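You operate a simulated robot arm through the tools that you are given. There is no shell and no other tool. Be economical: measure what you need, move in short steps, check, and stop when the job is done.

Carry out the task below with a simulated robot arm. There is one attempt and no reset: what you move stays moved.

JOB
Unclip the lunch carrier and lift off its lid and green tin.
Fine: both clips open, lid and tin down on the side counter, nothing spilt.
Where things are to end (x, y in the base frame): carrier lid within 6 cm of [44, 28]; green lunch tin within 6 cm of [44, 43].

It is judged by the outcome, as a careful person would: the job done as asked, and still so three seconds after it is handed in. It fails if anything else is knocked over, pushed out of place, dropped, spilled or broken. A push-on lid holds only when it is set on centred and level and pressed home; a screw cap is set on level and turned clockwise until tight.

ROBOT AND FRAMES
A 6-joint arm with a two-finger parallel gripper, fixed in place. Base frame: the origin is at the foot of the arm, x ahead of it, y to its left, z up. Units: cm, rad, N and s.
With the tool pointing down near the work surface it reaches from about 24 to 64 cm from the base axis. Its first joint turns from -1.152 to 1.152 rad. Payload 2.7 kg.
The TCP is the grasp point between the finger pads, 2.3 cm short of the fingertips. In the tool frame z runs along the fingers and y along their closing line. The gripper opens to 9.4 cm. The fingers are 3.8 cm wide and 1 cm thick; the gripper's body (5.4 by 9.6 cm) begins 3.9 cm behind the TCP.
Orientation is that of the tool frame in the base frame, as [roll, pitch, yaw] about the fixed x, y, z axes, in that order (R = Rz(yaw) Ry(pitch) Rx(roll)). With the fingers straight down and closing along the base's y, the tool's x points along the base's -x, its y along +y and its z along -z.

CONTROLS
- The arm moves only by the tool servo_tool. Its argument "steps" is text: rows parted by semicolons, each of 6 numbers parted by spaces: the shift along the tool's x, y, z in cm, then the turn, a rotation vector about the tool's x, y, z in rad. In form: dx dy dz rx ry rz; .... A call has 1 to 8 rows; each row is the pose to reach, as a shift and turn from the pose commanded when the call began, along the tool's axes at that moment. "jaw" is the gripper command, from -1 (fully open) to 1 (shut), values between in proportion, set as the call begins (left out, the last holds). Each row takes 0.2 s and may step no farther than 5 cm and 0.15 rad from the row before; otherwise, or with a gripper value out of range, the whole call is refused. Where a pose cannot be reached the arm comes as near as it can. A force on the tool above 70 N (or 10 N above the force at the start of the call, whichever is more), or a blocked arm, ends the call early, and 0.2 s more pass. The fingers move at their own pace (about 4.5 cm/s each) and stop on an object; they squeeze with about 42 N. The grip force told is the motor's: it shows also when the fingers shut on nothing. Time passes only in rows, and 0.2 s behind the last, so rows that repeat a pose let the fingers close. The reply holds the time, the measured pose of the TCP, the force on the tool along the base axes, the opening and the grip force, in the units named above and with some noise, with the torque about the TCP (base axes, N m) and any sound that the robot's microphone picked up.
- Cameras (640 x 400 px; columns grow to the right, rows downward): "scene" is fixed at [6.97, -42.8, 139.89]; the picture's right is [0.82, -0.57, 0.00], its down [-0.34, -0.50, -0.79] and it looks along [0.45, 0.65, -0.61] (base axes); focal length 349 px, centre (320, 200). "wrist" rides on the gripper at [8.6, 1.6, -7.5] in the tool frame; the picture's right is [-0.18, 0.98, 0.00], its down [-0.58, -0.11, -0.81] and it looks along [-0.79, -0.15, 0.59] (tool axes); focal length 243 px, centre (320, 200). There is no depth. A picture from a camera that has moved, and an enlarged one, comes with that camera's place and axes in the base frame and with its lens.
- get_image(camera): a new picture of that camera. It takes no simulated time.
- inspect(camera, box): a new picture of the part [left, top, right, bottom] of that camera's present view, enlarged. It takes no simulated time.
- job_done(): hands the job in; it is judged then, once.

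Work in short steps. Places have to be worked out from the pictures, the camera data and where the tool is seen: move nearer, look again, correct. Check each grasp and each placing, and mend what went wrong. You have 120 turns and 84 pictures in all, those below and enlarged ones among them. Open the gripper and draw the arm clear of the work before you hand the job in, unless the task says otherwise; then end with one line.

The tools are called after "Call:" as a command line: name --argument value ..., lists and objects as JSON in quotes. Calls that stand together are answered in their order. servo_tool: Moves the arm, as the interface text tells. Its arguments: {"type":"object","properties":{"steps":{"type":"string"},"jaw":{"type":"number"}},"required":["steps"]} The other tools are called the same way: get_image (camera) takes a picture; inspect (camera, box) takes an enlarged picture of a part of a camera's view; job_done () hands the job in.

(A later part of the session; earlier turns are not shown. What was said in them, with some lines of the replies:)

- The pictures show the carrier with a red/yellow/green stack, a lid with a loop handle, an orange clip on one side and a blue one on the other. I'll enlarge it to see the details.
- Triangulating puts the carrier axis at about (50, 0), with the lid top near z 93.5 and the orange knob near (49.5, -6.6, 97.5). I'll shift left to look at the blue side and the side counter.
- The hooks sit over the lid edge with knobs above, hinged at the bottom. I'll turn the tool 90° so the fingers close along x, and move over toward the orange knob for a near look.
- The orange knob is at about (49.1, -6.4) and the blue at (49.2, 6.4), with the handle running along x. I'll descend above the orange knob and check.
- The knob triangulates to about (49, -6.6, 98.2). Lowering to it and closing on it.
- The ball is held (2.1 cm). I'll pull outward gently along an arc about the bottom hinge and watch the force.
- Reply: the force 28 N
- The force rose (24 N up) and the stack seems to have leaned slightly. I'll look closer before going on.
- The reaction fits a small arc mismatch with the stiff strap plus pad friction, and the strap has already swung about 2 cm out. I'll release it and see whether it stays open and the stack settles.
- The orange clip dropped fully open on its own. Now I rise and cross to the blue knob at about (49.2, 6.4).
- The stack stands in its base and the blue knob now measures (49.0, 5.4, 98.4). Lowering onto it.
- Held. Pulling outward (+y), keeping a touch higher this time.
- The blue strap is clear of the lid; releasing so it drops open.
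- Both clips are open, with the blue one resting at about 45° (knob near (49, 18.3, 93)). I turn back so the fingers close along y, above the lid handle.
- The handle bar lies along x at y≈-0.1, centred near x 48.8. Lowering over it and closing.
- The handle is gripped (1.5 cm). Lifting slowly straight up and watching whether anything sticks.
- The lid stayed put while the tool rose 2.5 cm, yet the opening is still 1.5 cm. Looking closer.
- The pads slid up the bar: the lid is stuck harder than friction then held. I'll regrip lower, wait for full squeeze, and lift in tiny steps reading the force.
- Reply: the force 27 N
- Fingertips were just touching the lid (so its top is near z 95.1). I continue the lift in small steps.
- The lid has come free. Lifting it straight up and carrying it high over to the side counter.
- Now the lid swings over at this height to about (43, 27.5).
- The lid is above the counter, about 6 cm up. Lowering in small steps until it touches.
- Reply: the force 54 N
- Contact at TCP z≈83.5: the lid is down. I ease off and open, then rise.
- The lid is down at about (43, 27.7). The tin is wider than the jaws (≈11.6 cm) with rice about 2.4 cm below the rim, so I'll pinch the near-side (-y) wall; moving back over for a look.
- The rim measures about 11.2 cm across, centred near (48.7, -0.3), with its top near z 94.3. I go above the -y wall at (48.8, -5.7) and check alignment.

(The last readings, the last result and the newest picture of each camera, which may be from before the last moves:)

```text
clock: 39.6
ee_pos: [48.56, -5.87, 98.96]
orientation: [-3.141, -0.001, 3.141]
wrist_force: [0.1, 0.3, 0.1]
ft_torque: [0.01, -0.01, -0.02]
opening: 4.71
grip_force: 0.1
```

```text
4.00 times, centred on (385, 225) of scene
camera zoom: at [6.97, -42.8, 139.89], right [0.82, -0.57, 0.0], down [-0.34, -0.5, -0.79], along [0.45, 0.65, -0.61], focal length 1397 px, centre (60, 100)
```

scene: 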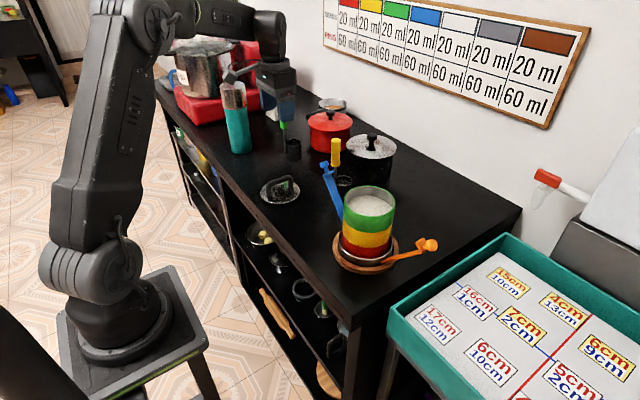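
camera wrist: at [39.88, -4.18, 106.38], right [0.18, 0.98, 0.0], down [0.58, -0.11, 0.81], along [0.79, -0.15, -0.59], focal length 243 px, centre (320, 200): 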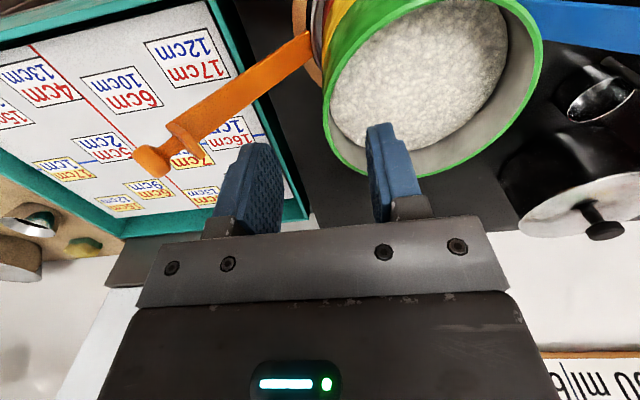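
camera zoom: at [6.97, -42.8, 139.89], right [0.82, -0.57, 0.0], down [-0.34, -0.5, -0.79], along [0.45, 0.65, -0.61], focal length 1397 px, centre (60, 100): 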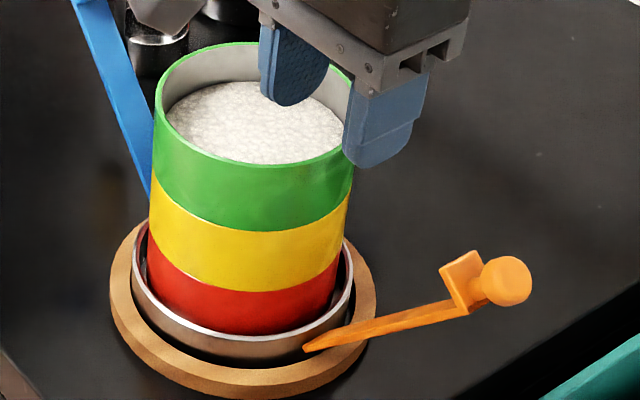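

The wall sits between the fingers at y≈-5.6. Descending so the fingertips reach about 2 cm below the rim, just above the rice.

Call:
servo_tool --steps "-0.1 0.2 1.5 0 0 0; -0.1 0.2 3 0 0 0; -0.1 0.2 4.2 0 0 0; -0.1 0.2 4.2 0 0 0"

Call:
inspect --camera "scene" --box '[345, 175, 425, 235]'

Call:
inspect --camera "wrist" --box '[200, 0, 520, 240]'

```text
clock: 40.6
ee_pos: [48.8, -5.41, 94.78]
orientation: [3.14, 0.0, -3.141]
wrist_force: [-0.1, -0.6, 0.5]
ft_torque: [0.0, -0.01, 0.01]
opening: 4.71
grip_force: 0.0
```

```text
6.67 times, centred on (385, 205) of scene
camera zoom: at [6.97, -42.8, 139.89], right [0.82, -0.57, 0.0], down [-0.34, -0.5, -0.79], along [0.45, 0.65, -0.61], focal length 2328 px, centre (-113, 167)
```

zoom: 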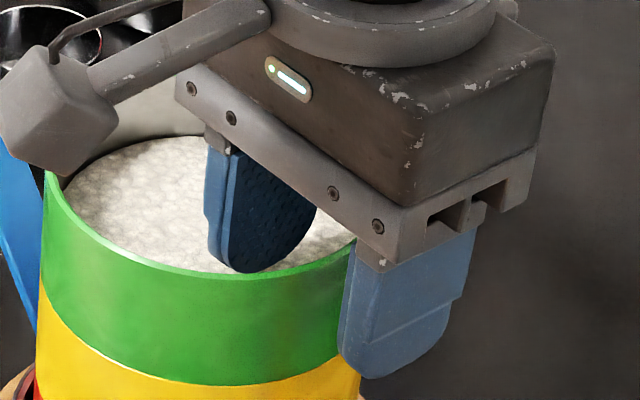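

```text
1.67 times, centred on (360, 120) of wrist
camera zoom: at [40.1, -3.86, 102.27], right [0.18, 0.98, 0.0], down [0.58, -0.11, 0.81], along [0.79, -0.15, -0.59], focal length 404 px, centre (253, 333)
```

zoom: 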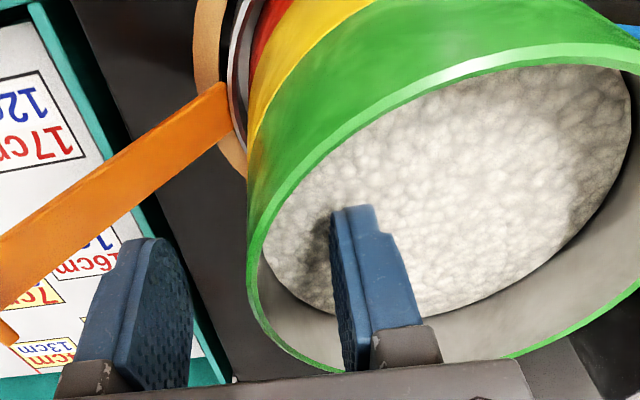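

Fingers straddle the wall roughly centred and the tip is just above the rice. Closing gently.

Call:
servo_tool --steps "0 0 0 0 0 0; 0 0 0 0 0 0; 0 0 0 0 0 0; 0 0 0 0 0 0; 0 0 0 0 0 0; 0 0 0 0 0 0" --jaw 1

Call:
inspect --camera "scene" --box '[325, 175, 445, 275]'

```text
clock: 42.0
ee_pos: [48.98, -5.48, 94.85]
orientation: [3.141, 0.002, -3.14]
wrist_force: [0.8, 0.8, -0.9]
ft_torque: [0.06, 0.07, -0.05]
opening: 0.42
grip_force: 41.4
```

```text
4.00 times, centred on (385, 225) of scene
camera zoom: at [6.97, -42.8, 139.89], right [0.82, -0.57, 0.0], down [-0.34, -0.5, -0.79], along [0.45, 0.65, -0.61], focal length 1397 px, centre (60, 100)
```

zoom: 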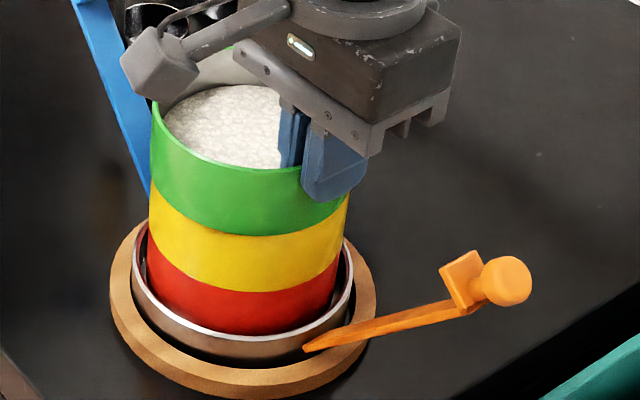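

The wall is pinched (0.42 cm) and the stack did not shift. Lifting slowly by small amounts.

Call:
servo_tool --steps "0 0 -0.2 0 0 0; 0 0 -0.5 0 0 0; 0 0 -0.8 0 0 0; 0 0 -1.2 0 0 0; 0 0 -1.2 0 0 0"

Call:
inspect --camera "scene" --box '[325, 175, 445, 275]'

```text
clock: 43.2
ee_pos: [48.99, -5.61, 96.03]
orientation: [-3.141, 0.001, 3.141]
wrist_force: [0.1, -0.1, -1.3]
ft_torque: [-0.1, -0.02, 0.03]
opening: 0.41
grip_force: 41.9
```

```text
4.00 times, centred on (385, 225) of scene
camera zoom: at [6.97, -42.8, 139.89], right [0.82, -0.57, 0.0], down [-0.34, -0.5, -0.79], along [0.45, 0.65, -0.61], focal length 1397 px, centre (60, 100)
```

zoom: 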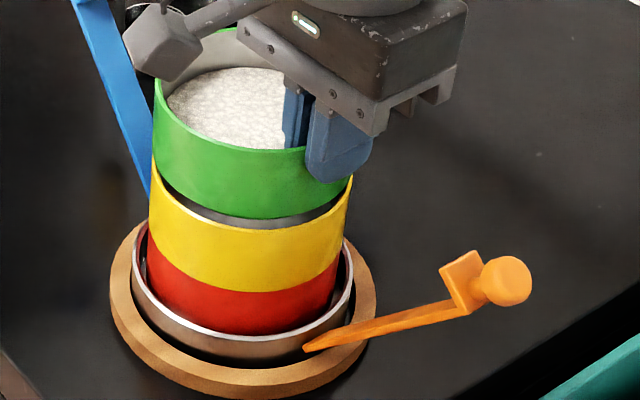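

The green tin came free and level, about 1.5 N. Lifting on to z≈105 before travelling.

Call:
servo_tool --steps "0 0 -1 0 0 0; 0 0 -2.5 0 0 0; 0 0 -4 0 0 0; 0 0 -5.5 0 0 0; 0 0 -7 0 0 0; 0 0 -8.3 0 0 0; 0 0 -9 0 0 0; 0 0 -9 0 0 0"

Call:
inspect --camera "scene" --box '[300, 120, 440, 275]'

```text
clock: 45.0
ee_pos: [48.81, -5.45, 105.17]
orientation: [3.141, -0.001, 3.141]
wrist_force: [-0.7, 0.0, -1.0]
ft_torque: [-0.1, -0.03, -0.01]
opening: 0.41
grip_force: 42.1
```

```text
2.58 times, centred on (370, 198) of scene
camera zoom: at [6.97, -42.8, 139.89], right [0.82, -0.57, 0.0], down [-0.34, -0.5, -0.79], along [0.45, 0.65, -0.61], focal length 901 px, centre (191, 206)
```

zoom: 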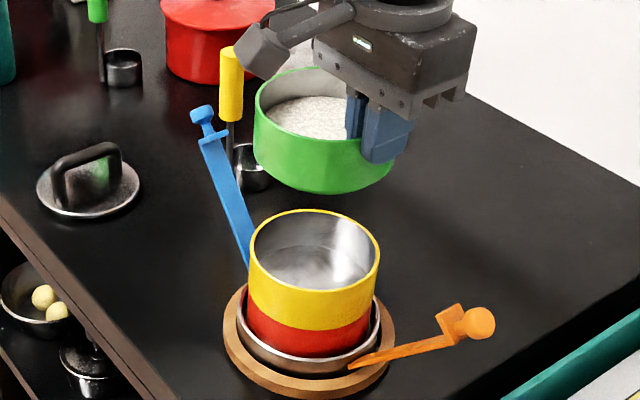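

Tin is level and clear. Carrying it steadily: first in x, then along y toward (43, 43).

Call:
servo_tool --steps "1 1 0 0 0 0; 2.5 3 0 0 0 0; 4 6 0 0 0 0; 5.2 9 0 0 0 0; 5.8 12 0 0 0 0; 5.8 15 0 0 0 0; 5.8 18 0 0 0 0; 5.8 20 0 0 0 0"

Call:
servo_tool --steps "0 2 0 0 0 0; 0 5 0 0 0 0; 0 8.5 0 0 0 0; 0 12 0 0 0 0; 0 15.5 0 0 0 0; 0 19 0 0 0 0; 0 22 0 0 0 0; 0 23.2 0 0 0 0"

Call:
get_image --camera "wrist"

Call:
inspect --camera "scene" --box '[200, 60, 400, 230]'

```text
clock: 46.8
ee_pos: [43.16, 14.44, 105.18]
orientation: [3.141, -0.001, -3.141]
wrist_force: [-0.2, -0.2, -2.0]
ft_torque: [-0.13, 0.0, 0.01]
opening: 0.39
grip_force: 41.2
```

```text
clock: 48.6
ee_pos: [43.29, 37.78, 105.27]
orientation: [-3.141, -0.001, -3.139]
wrist_force: [-0.8, -0.4, -1.7]
ft_torque: [-0.11, 0.0, 0.01]
opening: 0.36
grip_force: 42.0
```

```text
37 pictures are left
camera wrist: at [34.47, 39.47, 112.65], right [0.18, 0.98, 0.0], down [0.58, -0.11, 0.81], along [0.79, -0.15, -0.59], focal length 243 px, centre (320, 200)
```

wrist: 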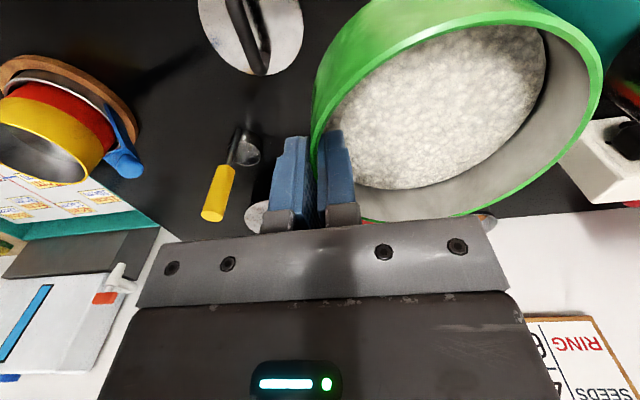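

```text
2.35 times, centred on (300, 145) of scene
camera zoom: at [6.97, -42.8, 139.89], right [0.82, -0.57, 0.0], down [-0.34, -0.5, -0.79], along [0.45, 0.65, -0.61], focal length 822 px, centre (367, 329)
```

zoom: 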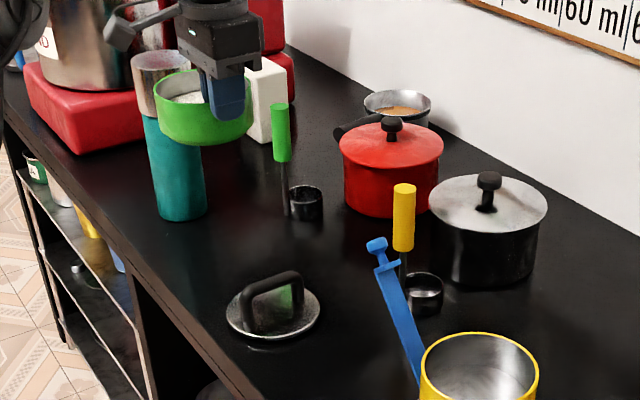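

The tin hangs level over a clear area between the lid and the thermos. Lowering in stages.

Call:
servo_tool --steps "0 0 1.5 0 0 0; 0 0 4 0 0 0; 0 0 7 0 0 0; 0 0 10 0 0 0; 0 0 13 0 0 0; 0 0 15 0 0 0; 0 0 15.5 0 0 0; 0 0 15.5 0 0 0"

Call:
inspect --camera "scene" --box '[215, 100, 335, 230]'

Call:
get_image --camera "wrist"

```text
clock: 50.4
ee_pos: [43.06, 37.66, 89.53]
orientation: [-3.142, 0.0, -3.141]
wrist_force: [0.9, 0.6, -1.7]
ft_torque: [-0.06, -0.02, -0.02]
opening: 0.34
grip_force: 42.1
```

```text
3.08 times, centred on (275, 165) of scene
camera zoom: at [6.97, -42.8, 139.89], right [0.82, -0.57, 0.0], down [-0.34, -0.5, -0.79], along [0.45, 0.65, -0.61], focal length 1074 px, centre (458, 308)
```

zoom: 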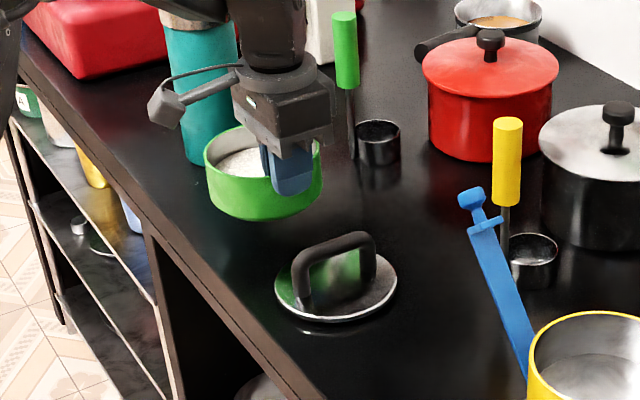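

```text
34 pictures are left
camera wrist: at [34.26, 39.36, 96.97], right [0.18, 0.98, 0.0], down [0.58, -0.11, 0.81], along [0.79, -0.15, -0.59], focal length 243 px, centre (320, 200)
```

wrist: 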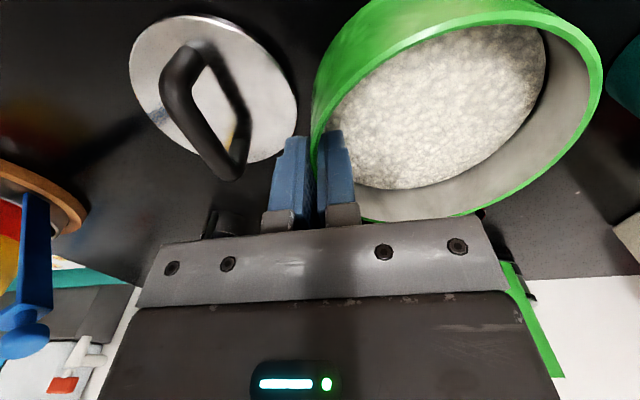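

Clearances look fine; the opening is creeping down slightly, so I set it down without delay, feeling for contact.

Call:
servo_tool --steps "0 0 0.8 0 0 0; 0 0 1.6 0 0 0; 0 0 2.4 0 0 0"

Call:
servo_tool --steps "0 0 0.3 0 0 0; 0 0 0.6 0 0 0"

Call:
inspect --camera "scene" --box '[225, 120, 315, 200]'

```text
clock: 51.2
ee_pos: [43.11, 37.74, 87.15]
orientation: [-3.139, -0.001, 3.141]
wrist_force: [-0.4, -0.1, -2.6]
ft_torque: [-0.12, 0.01, -0.04]
opening: 0.34
grip_force: 42.0
```

```text
clock: 51.8
ee_pos: [43.01, 37.69, 86.6]
orientation: [3.141, -0.001, 3.141]
wrist_force: [0.6, -0.4, -2.6]
ft_torque: [-0.12, 0.04, 0.01]
opening: 0.34
grip_force: 42.3
```

```text
5.00 times, centred on (270, 160) of scene
camera zoom: at [6.97, -42.8, 139.89], right [0.82, -0.57, 0.0], down [-0.34, -0.5, -0.79], along [0.45, 0.65, -0.61], focal length 1746 px, centre (570, 400)
```

zoom: 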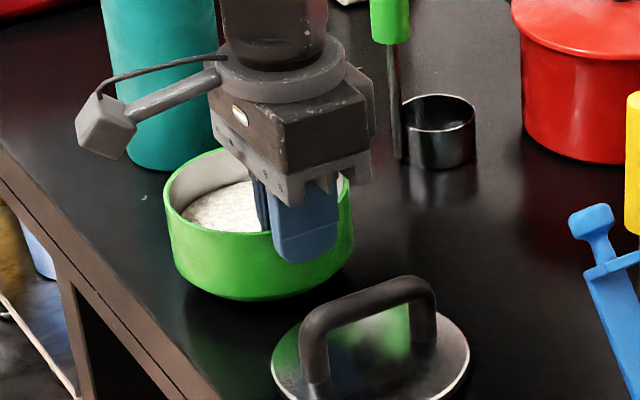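

Call:
servo_tool --steps "0 0 0.3 0 0 0; 0 0 0.6 0 0 0"

Call:
servo_tool --steps "0 0 0.2 0 0 0; 0 0 0.4 0 0 0"

Call:
inspect --camera "scene" --box '[225, 120, 315, 200]'

```text
clock: 52.4
ee_pos: [43.15, 37.71, 85.85]
orientation: [-3.141, 0.001, 3.141]
wrist_force: [-0.6, 0.1, -2.1]
ft_torque: [-0.08, -0.03, 0.0]
opening: 0.37
grip_force: 41.8
```

```text
clock: 53.0
ee_pos: [43.03, 37.68, 85.57]
orientation: [-3.14, 0.0, -3.141]
wrist_force: [0.5, 0.3, -1.9]
ft_torque: [-0.09, 0.03, -0.01]
opening: 0.32
grip_force: 41.9
```

```text
5.00 times, centred on (270, 160) of scene
camera zoom: at [6.97, -42.8, 139.89], right [0.82, -0.57, 0.0], down [-0.34, -0.5, -0.79], along [0.45, 0.65, -0.61], focal length 1746 px, centre (570, 400)
```

zoom: 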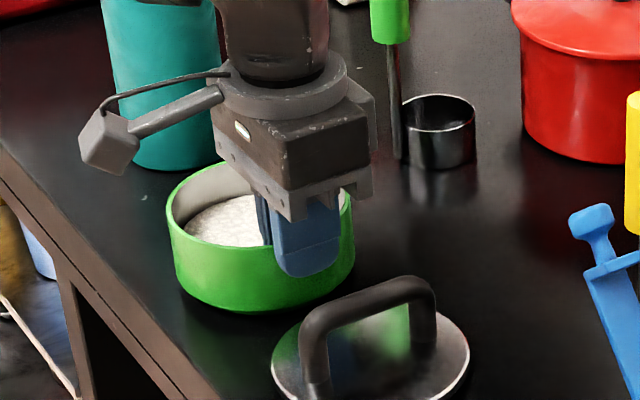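

Call:
servo_tool --steps "0 0 0.2 0 0 0; 0 0 0.4 0 0 0"

Call:
servo_tool --steps "0 0 0.15 0 0 0; 0 0 0.3 0 0 0"

Call:
servo_tool --steps "0 0 0.15 0 0 0; 0 0 0.3 0 0 0"

```text
clock: 53.6
ee_pos: [43.06, 37.7, 85.56]
orientation: [3.14, 0.001, -3.141]
wrist_force: [-7.7, -2.9, 16.1]
ft_torque: [-0.08, 0.59, 0.08]
opening: 0.31
grip_force: 41.9
```

```text
clock: 54.2
ee_pos: [43.21, 37.77, 85.35]
orientation: [3.136, 0.006, 3.141]
wrist_force: [-12.8, -10.6, 39.0]
ft_torque: [0.09, -0.49, -0.11]
opening: 0.34
grip_force: 41.8
```

```text
clock: 54.8
ee_pos: [43.24, 37.78, 85.08]
orientation: [3.135, 0.008, 3.141]
wrist_force: [-0.9, -1.7, 33.5]
ft_torque: [0.04, -0.18, -0.06]
opening: 0.17
grip_force: 42.5
```

The tin is on the counter (33 N pressing). I ease off a little and check before opening.

Call:
servo_tool --steps "0 0 -0.3 0 0 0; 0 0 -0.3 0 0 0"

Call:
inspect --camera "scene" --box '[225, 120, 315, 200]'

Call:
inspect --camera "wrist" --box '[200, 0, 520, 240]'

```text
clock: 55.4
ee_pos: [43.11, 37.68, 85.07]
orientation: [3.139, 0.004, -3.141]
wrist_force: [6.4, 5.1, 15.9]
ft_torque: [0.3, -0.73, 0.0]
opening: 0.15
grip_force: 41.9
```

```text
5.00 times, centred on (270, 160) of scene
camera zoom: at [6.96, -42.81, 139.89], right [0.82, -0.57, 0.0], down [-0.34, -0.5, -0.79], along [0.45, 0.65, -0.61], focal length 1746 px, centre (570, 400)
```

zoom: 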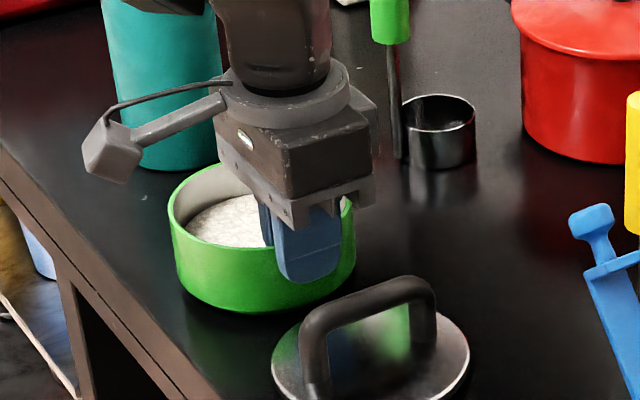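

```text
1.67 times, centred on (360, 120) of wrist
camera zoom: at [34.4, 39.32, 92.45], right [0.18, 0.98, 0.0], down [0.58, -0.11, 0.81], along [0.79, -0.15, -0.59], focal length 404 px, centre (253, 333)
```

zoom: 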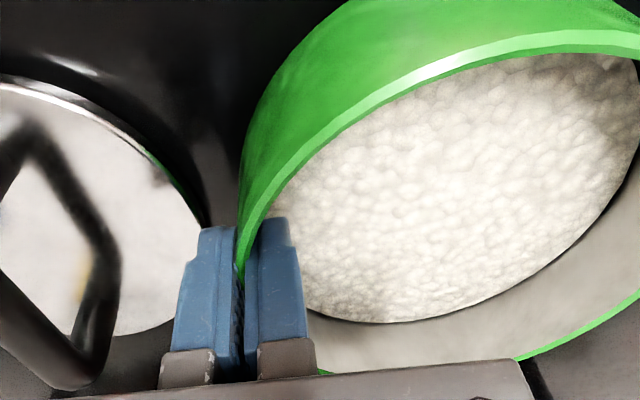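

The tin stands level on the counter. Opening the jaws only a little (lid close by) and rising straight up.

Call:
servo_tool --steps "0 0 -0.15 0 0 0; 0 0 -0.15 0 0 0; 0 0 -0.15 0 0 0; 0 0 -0.15 0 0 0" --jaw 0.62

Call:
servo_tool --steps "0 0 -0.7 0 0 0; 0 0 -1.5 0 0 0; 0 0 -2.5 0 0 0; 0 0 -4 0 0 0; 0 0 -4 0 0 0"

Call:
inspect --camera "scene" --box '[225, 120, 315, 200]'

```text
clock: 56.4
ee_pos: [43.09, 37.66, 85.01]
orientation: [-3.141, -0.001, -3.14]
wrist_force: [0.1, 0.0, 0.1]
ft_torque: [0.0, -0.02, -0.02]
opening: 1.79
grip_force: 0.2
```

```text
clock: 57.6
ee_pos: [43.27, 37.6, 89.28]
orientation: [3.141, 0.001, -3.141]
wrist_force: [-0.5, -0.3, -0.7]
ft_torque: [0.0, 0.02, 0.02]
opening: 1.78
grip_force: 0.1
```

```text
5.00 times, centred on (270, 160) of scene
camera zoom: at [6.97, -42.8, 139.89], right [0.82, -0.57, 0.0], down [-0.34, -0.5, -0.79], along [0.45, 0.65, -0.61], focal length 1746 px, centre (570, 400)
```

zoom: 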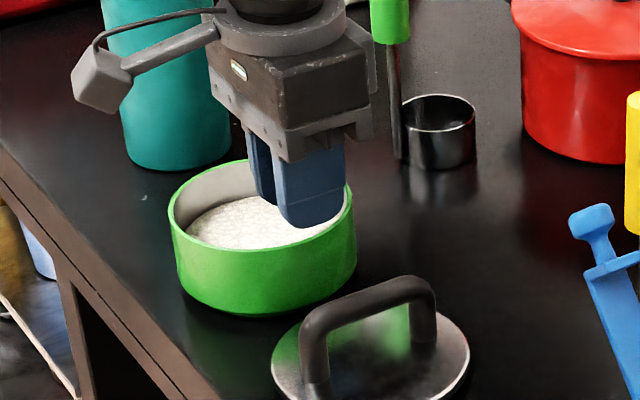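

The tin is released and stands flat. Drawing the arm up and away, then a final look.

Call:
servo_tool --steps "0 0 -5 0 0 0; 0 0 -10 0 0 0; 0 0 -15 0 0 0; 0 0 -20 0 0 0; 4 -3 -21 0 0 0; 7 -7 -21 0 0 0; 9 -11 -21 0 0 0; 9 -11 -21 0 0 0" --jaw 0

Call:
get_image --camera "wrist"

Call:
inspect --camera "scene" --box '[200, 100, 440, 280]'

```text
refused: row 5 steps farther than a row can; nothing moved
```

```text
28 pictures are left
camera wrist: at [34.54, 39.3, 96.67], right [0.18, 0.98, 0.0], down [0.58, -0.11, 0.81], along [0.79, -0.15, -0.59], focal length 243 px, centre (320, 200)
```

wrist: 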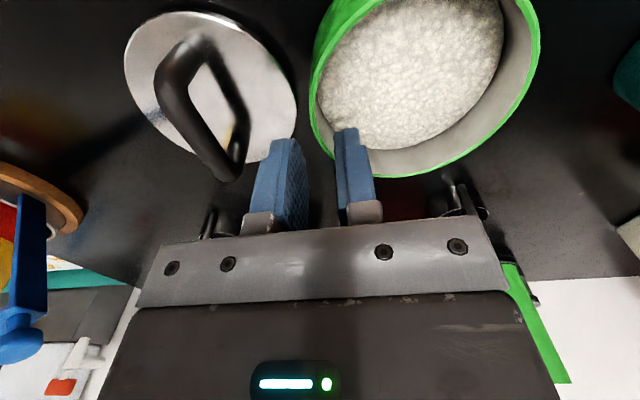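

```text
2.22 times, centred on (320, 190) of scene
camera zoom: at [6.97, -42.8, 139.89], right [0.82, -0.57, 0.0], down [-0.34, -0.5, -0.79], along [0.45, 0.65, -0.61], focal length 776 px, centre (320, 222)
```

zoom: 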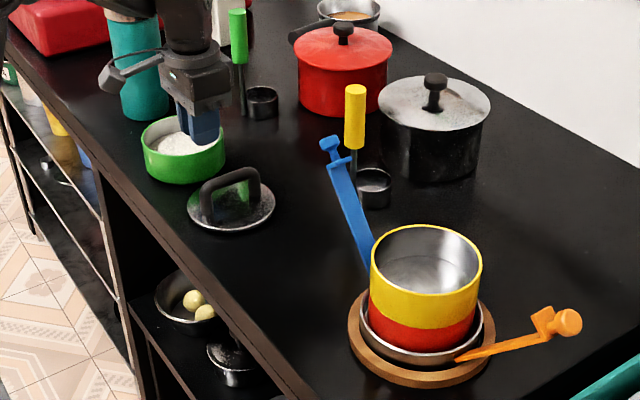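

One row was too long; repeating the retreat with shorter steps.

Call:
servo_tool --steps "0 0 -4.5 0 0 0; 0 0 -9 0 0 0; 0 0 -13.5 0 0 0; 0 0 -18 0 0 0; 2 -3 -20 0 0 0; 4 -6.5 -21 0 0 0; 6 -10 -21 0 0 0; 6 -10 -21 0 0 0" --jaw -1

Call:
get_image --camera "wrist"

Call:
inspect --camera "scene" --box '[200, 100, 440, 280]'

```text
clock: 59.4
ee_pos: [36.9, 27.38, 110.31]
orientation: [3.141, 0.0, -3.141]
wrist_force: [-0.2, -0.1, -0.5]
ft_torque: [0.01, -0.05, -0.03]
opening: 9.38
grip_force: 0.0
```

```text
26 pictures are left
camera wrist: at [28.23, 29.11, 117.68], right [0.18, 0.98, 0.0], down [0.58, -0.11, 0.81], along [0.79, -0.15, -0.59], focal length 243 px, centre (320, 200)
```

wrist: 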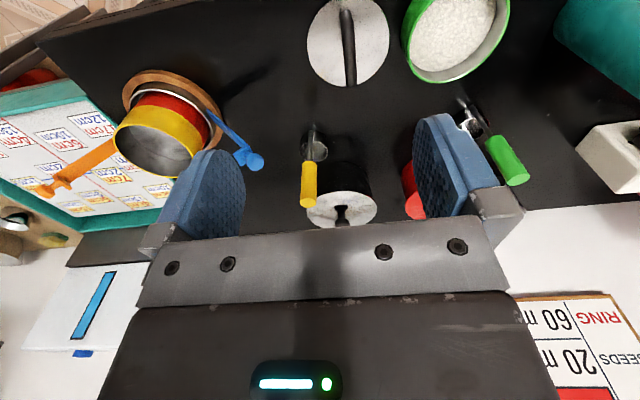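

```text
2.22 times, centred on (320, 190) of scene
camera zoom: at [6.97, -42.8, 139.89], right [0.82, -0.57, 0.0], down [-0.34, -0.5, -0.79], along [0.45, 0.65, -0.61], focal length 776 px, centre (320, 222)
```

zoom: 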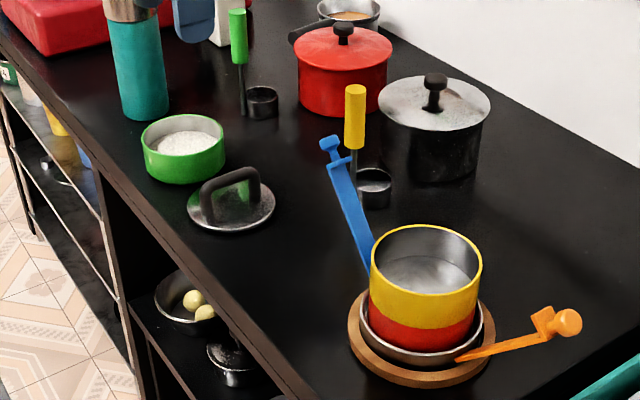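

Everything is in place: both clips are open, the lid is near (43, 27.7), the tin near (43, 42.5), nothing was spilt, and the arm is clear. Handing in.

Call:
job_done

```text
The job is handed in.
```

The job is handed in. Both clips are open, the lid is at about (43, 28) and the green tin at about (43, 42), upright on the side counter with its rice still in it.
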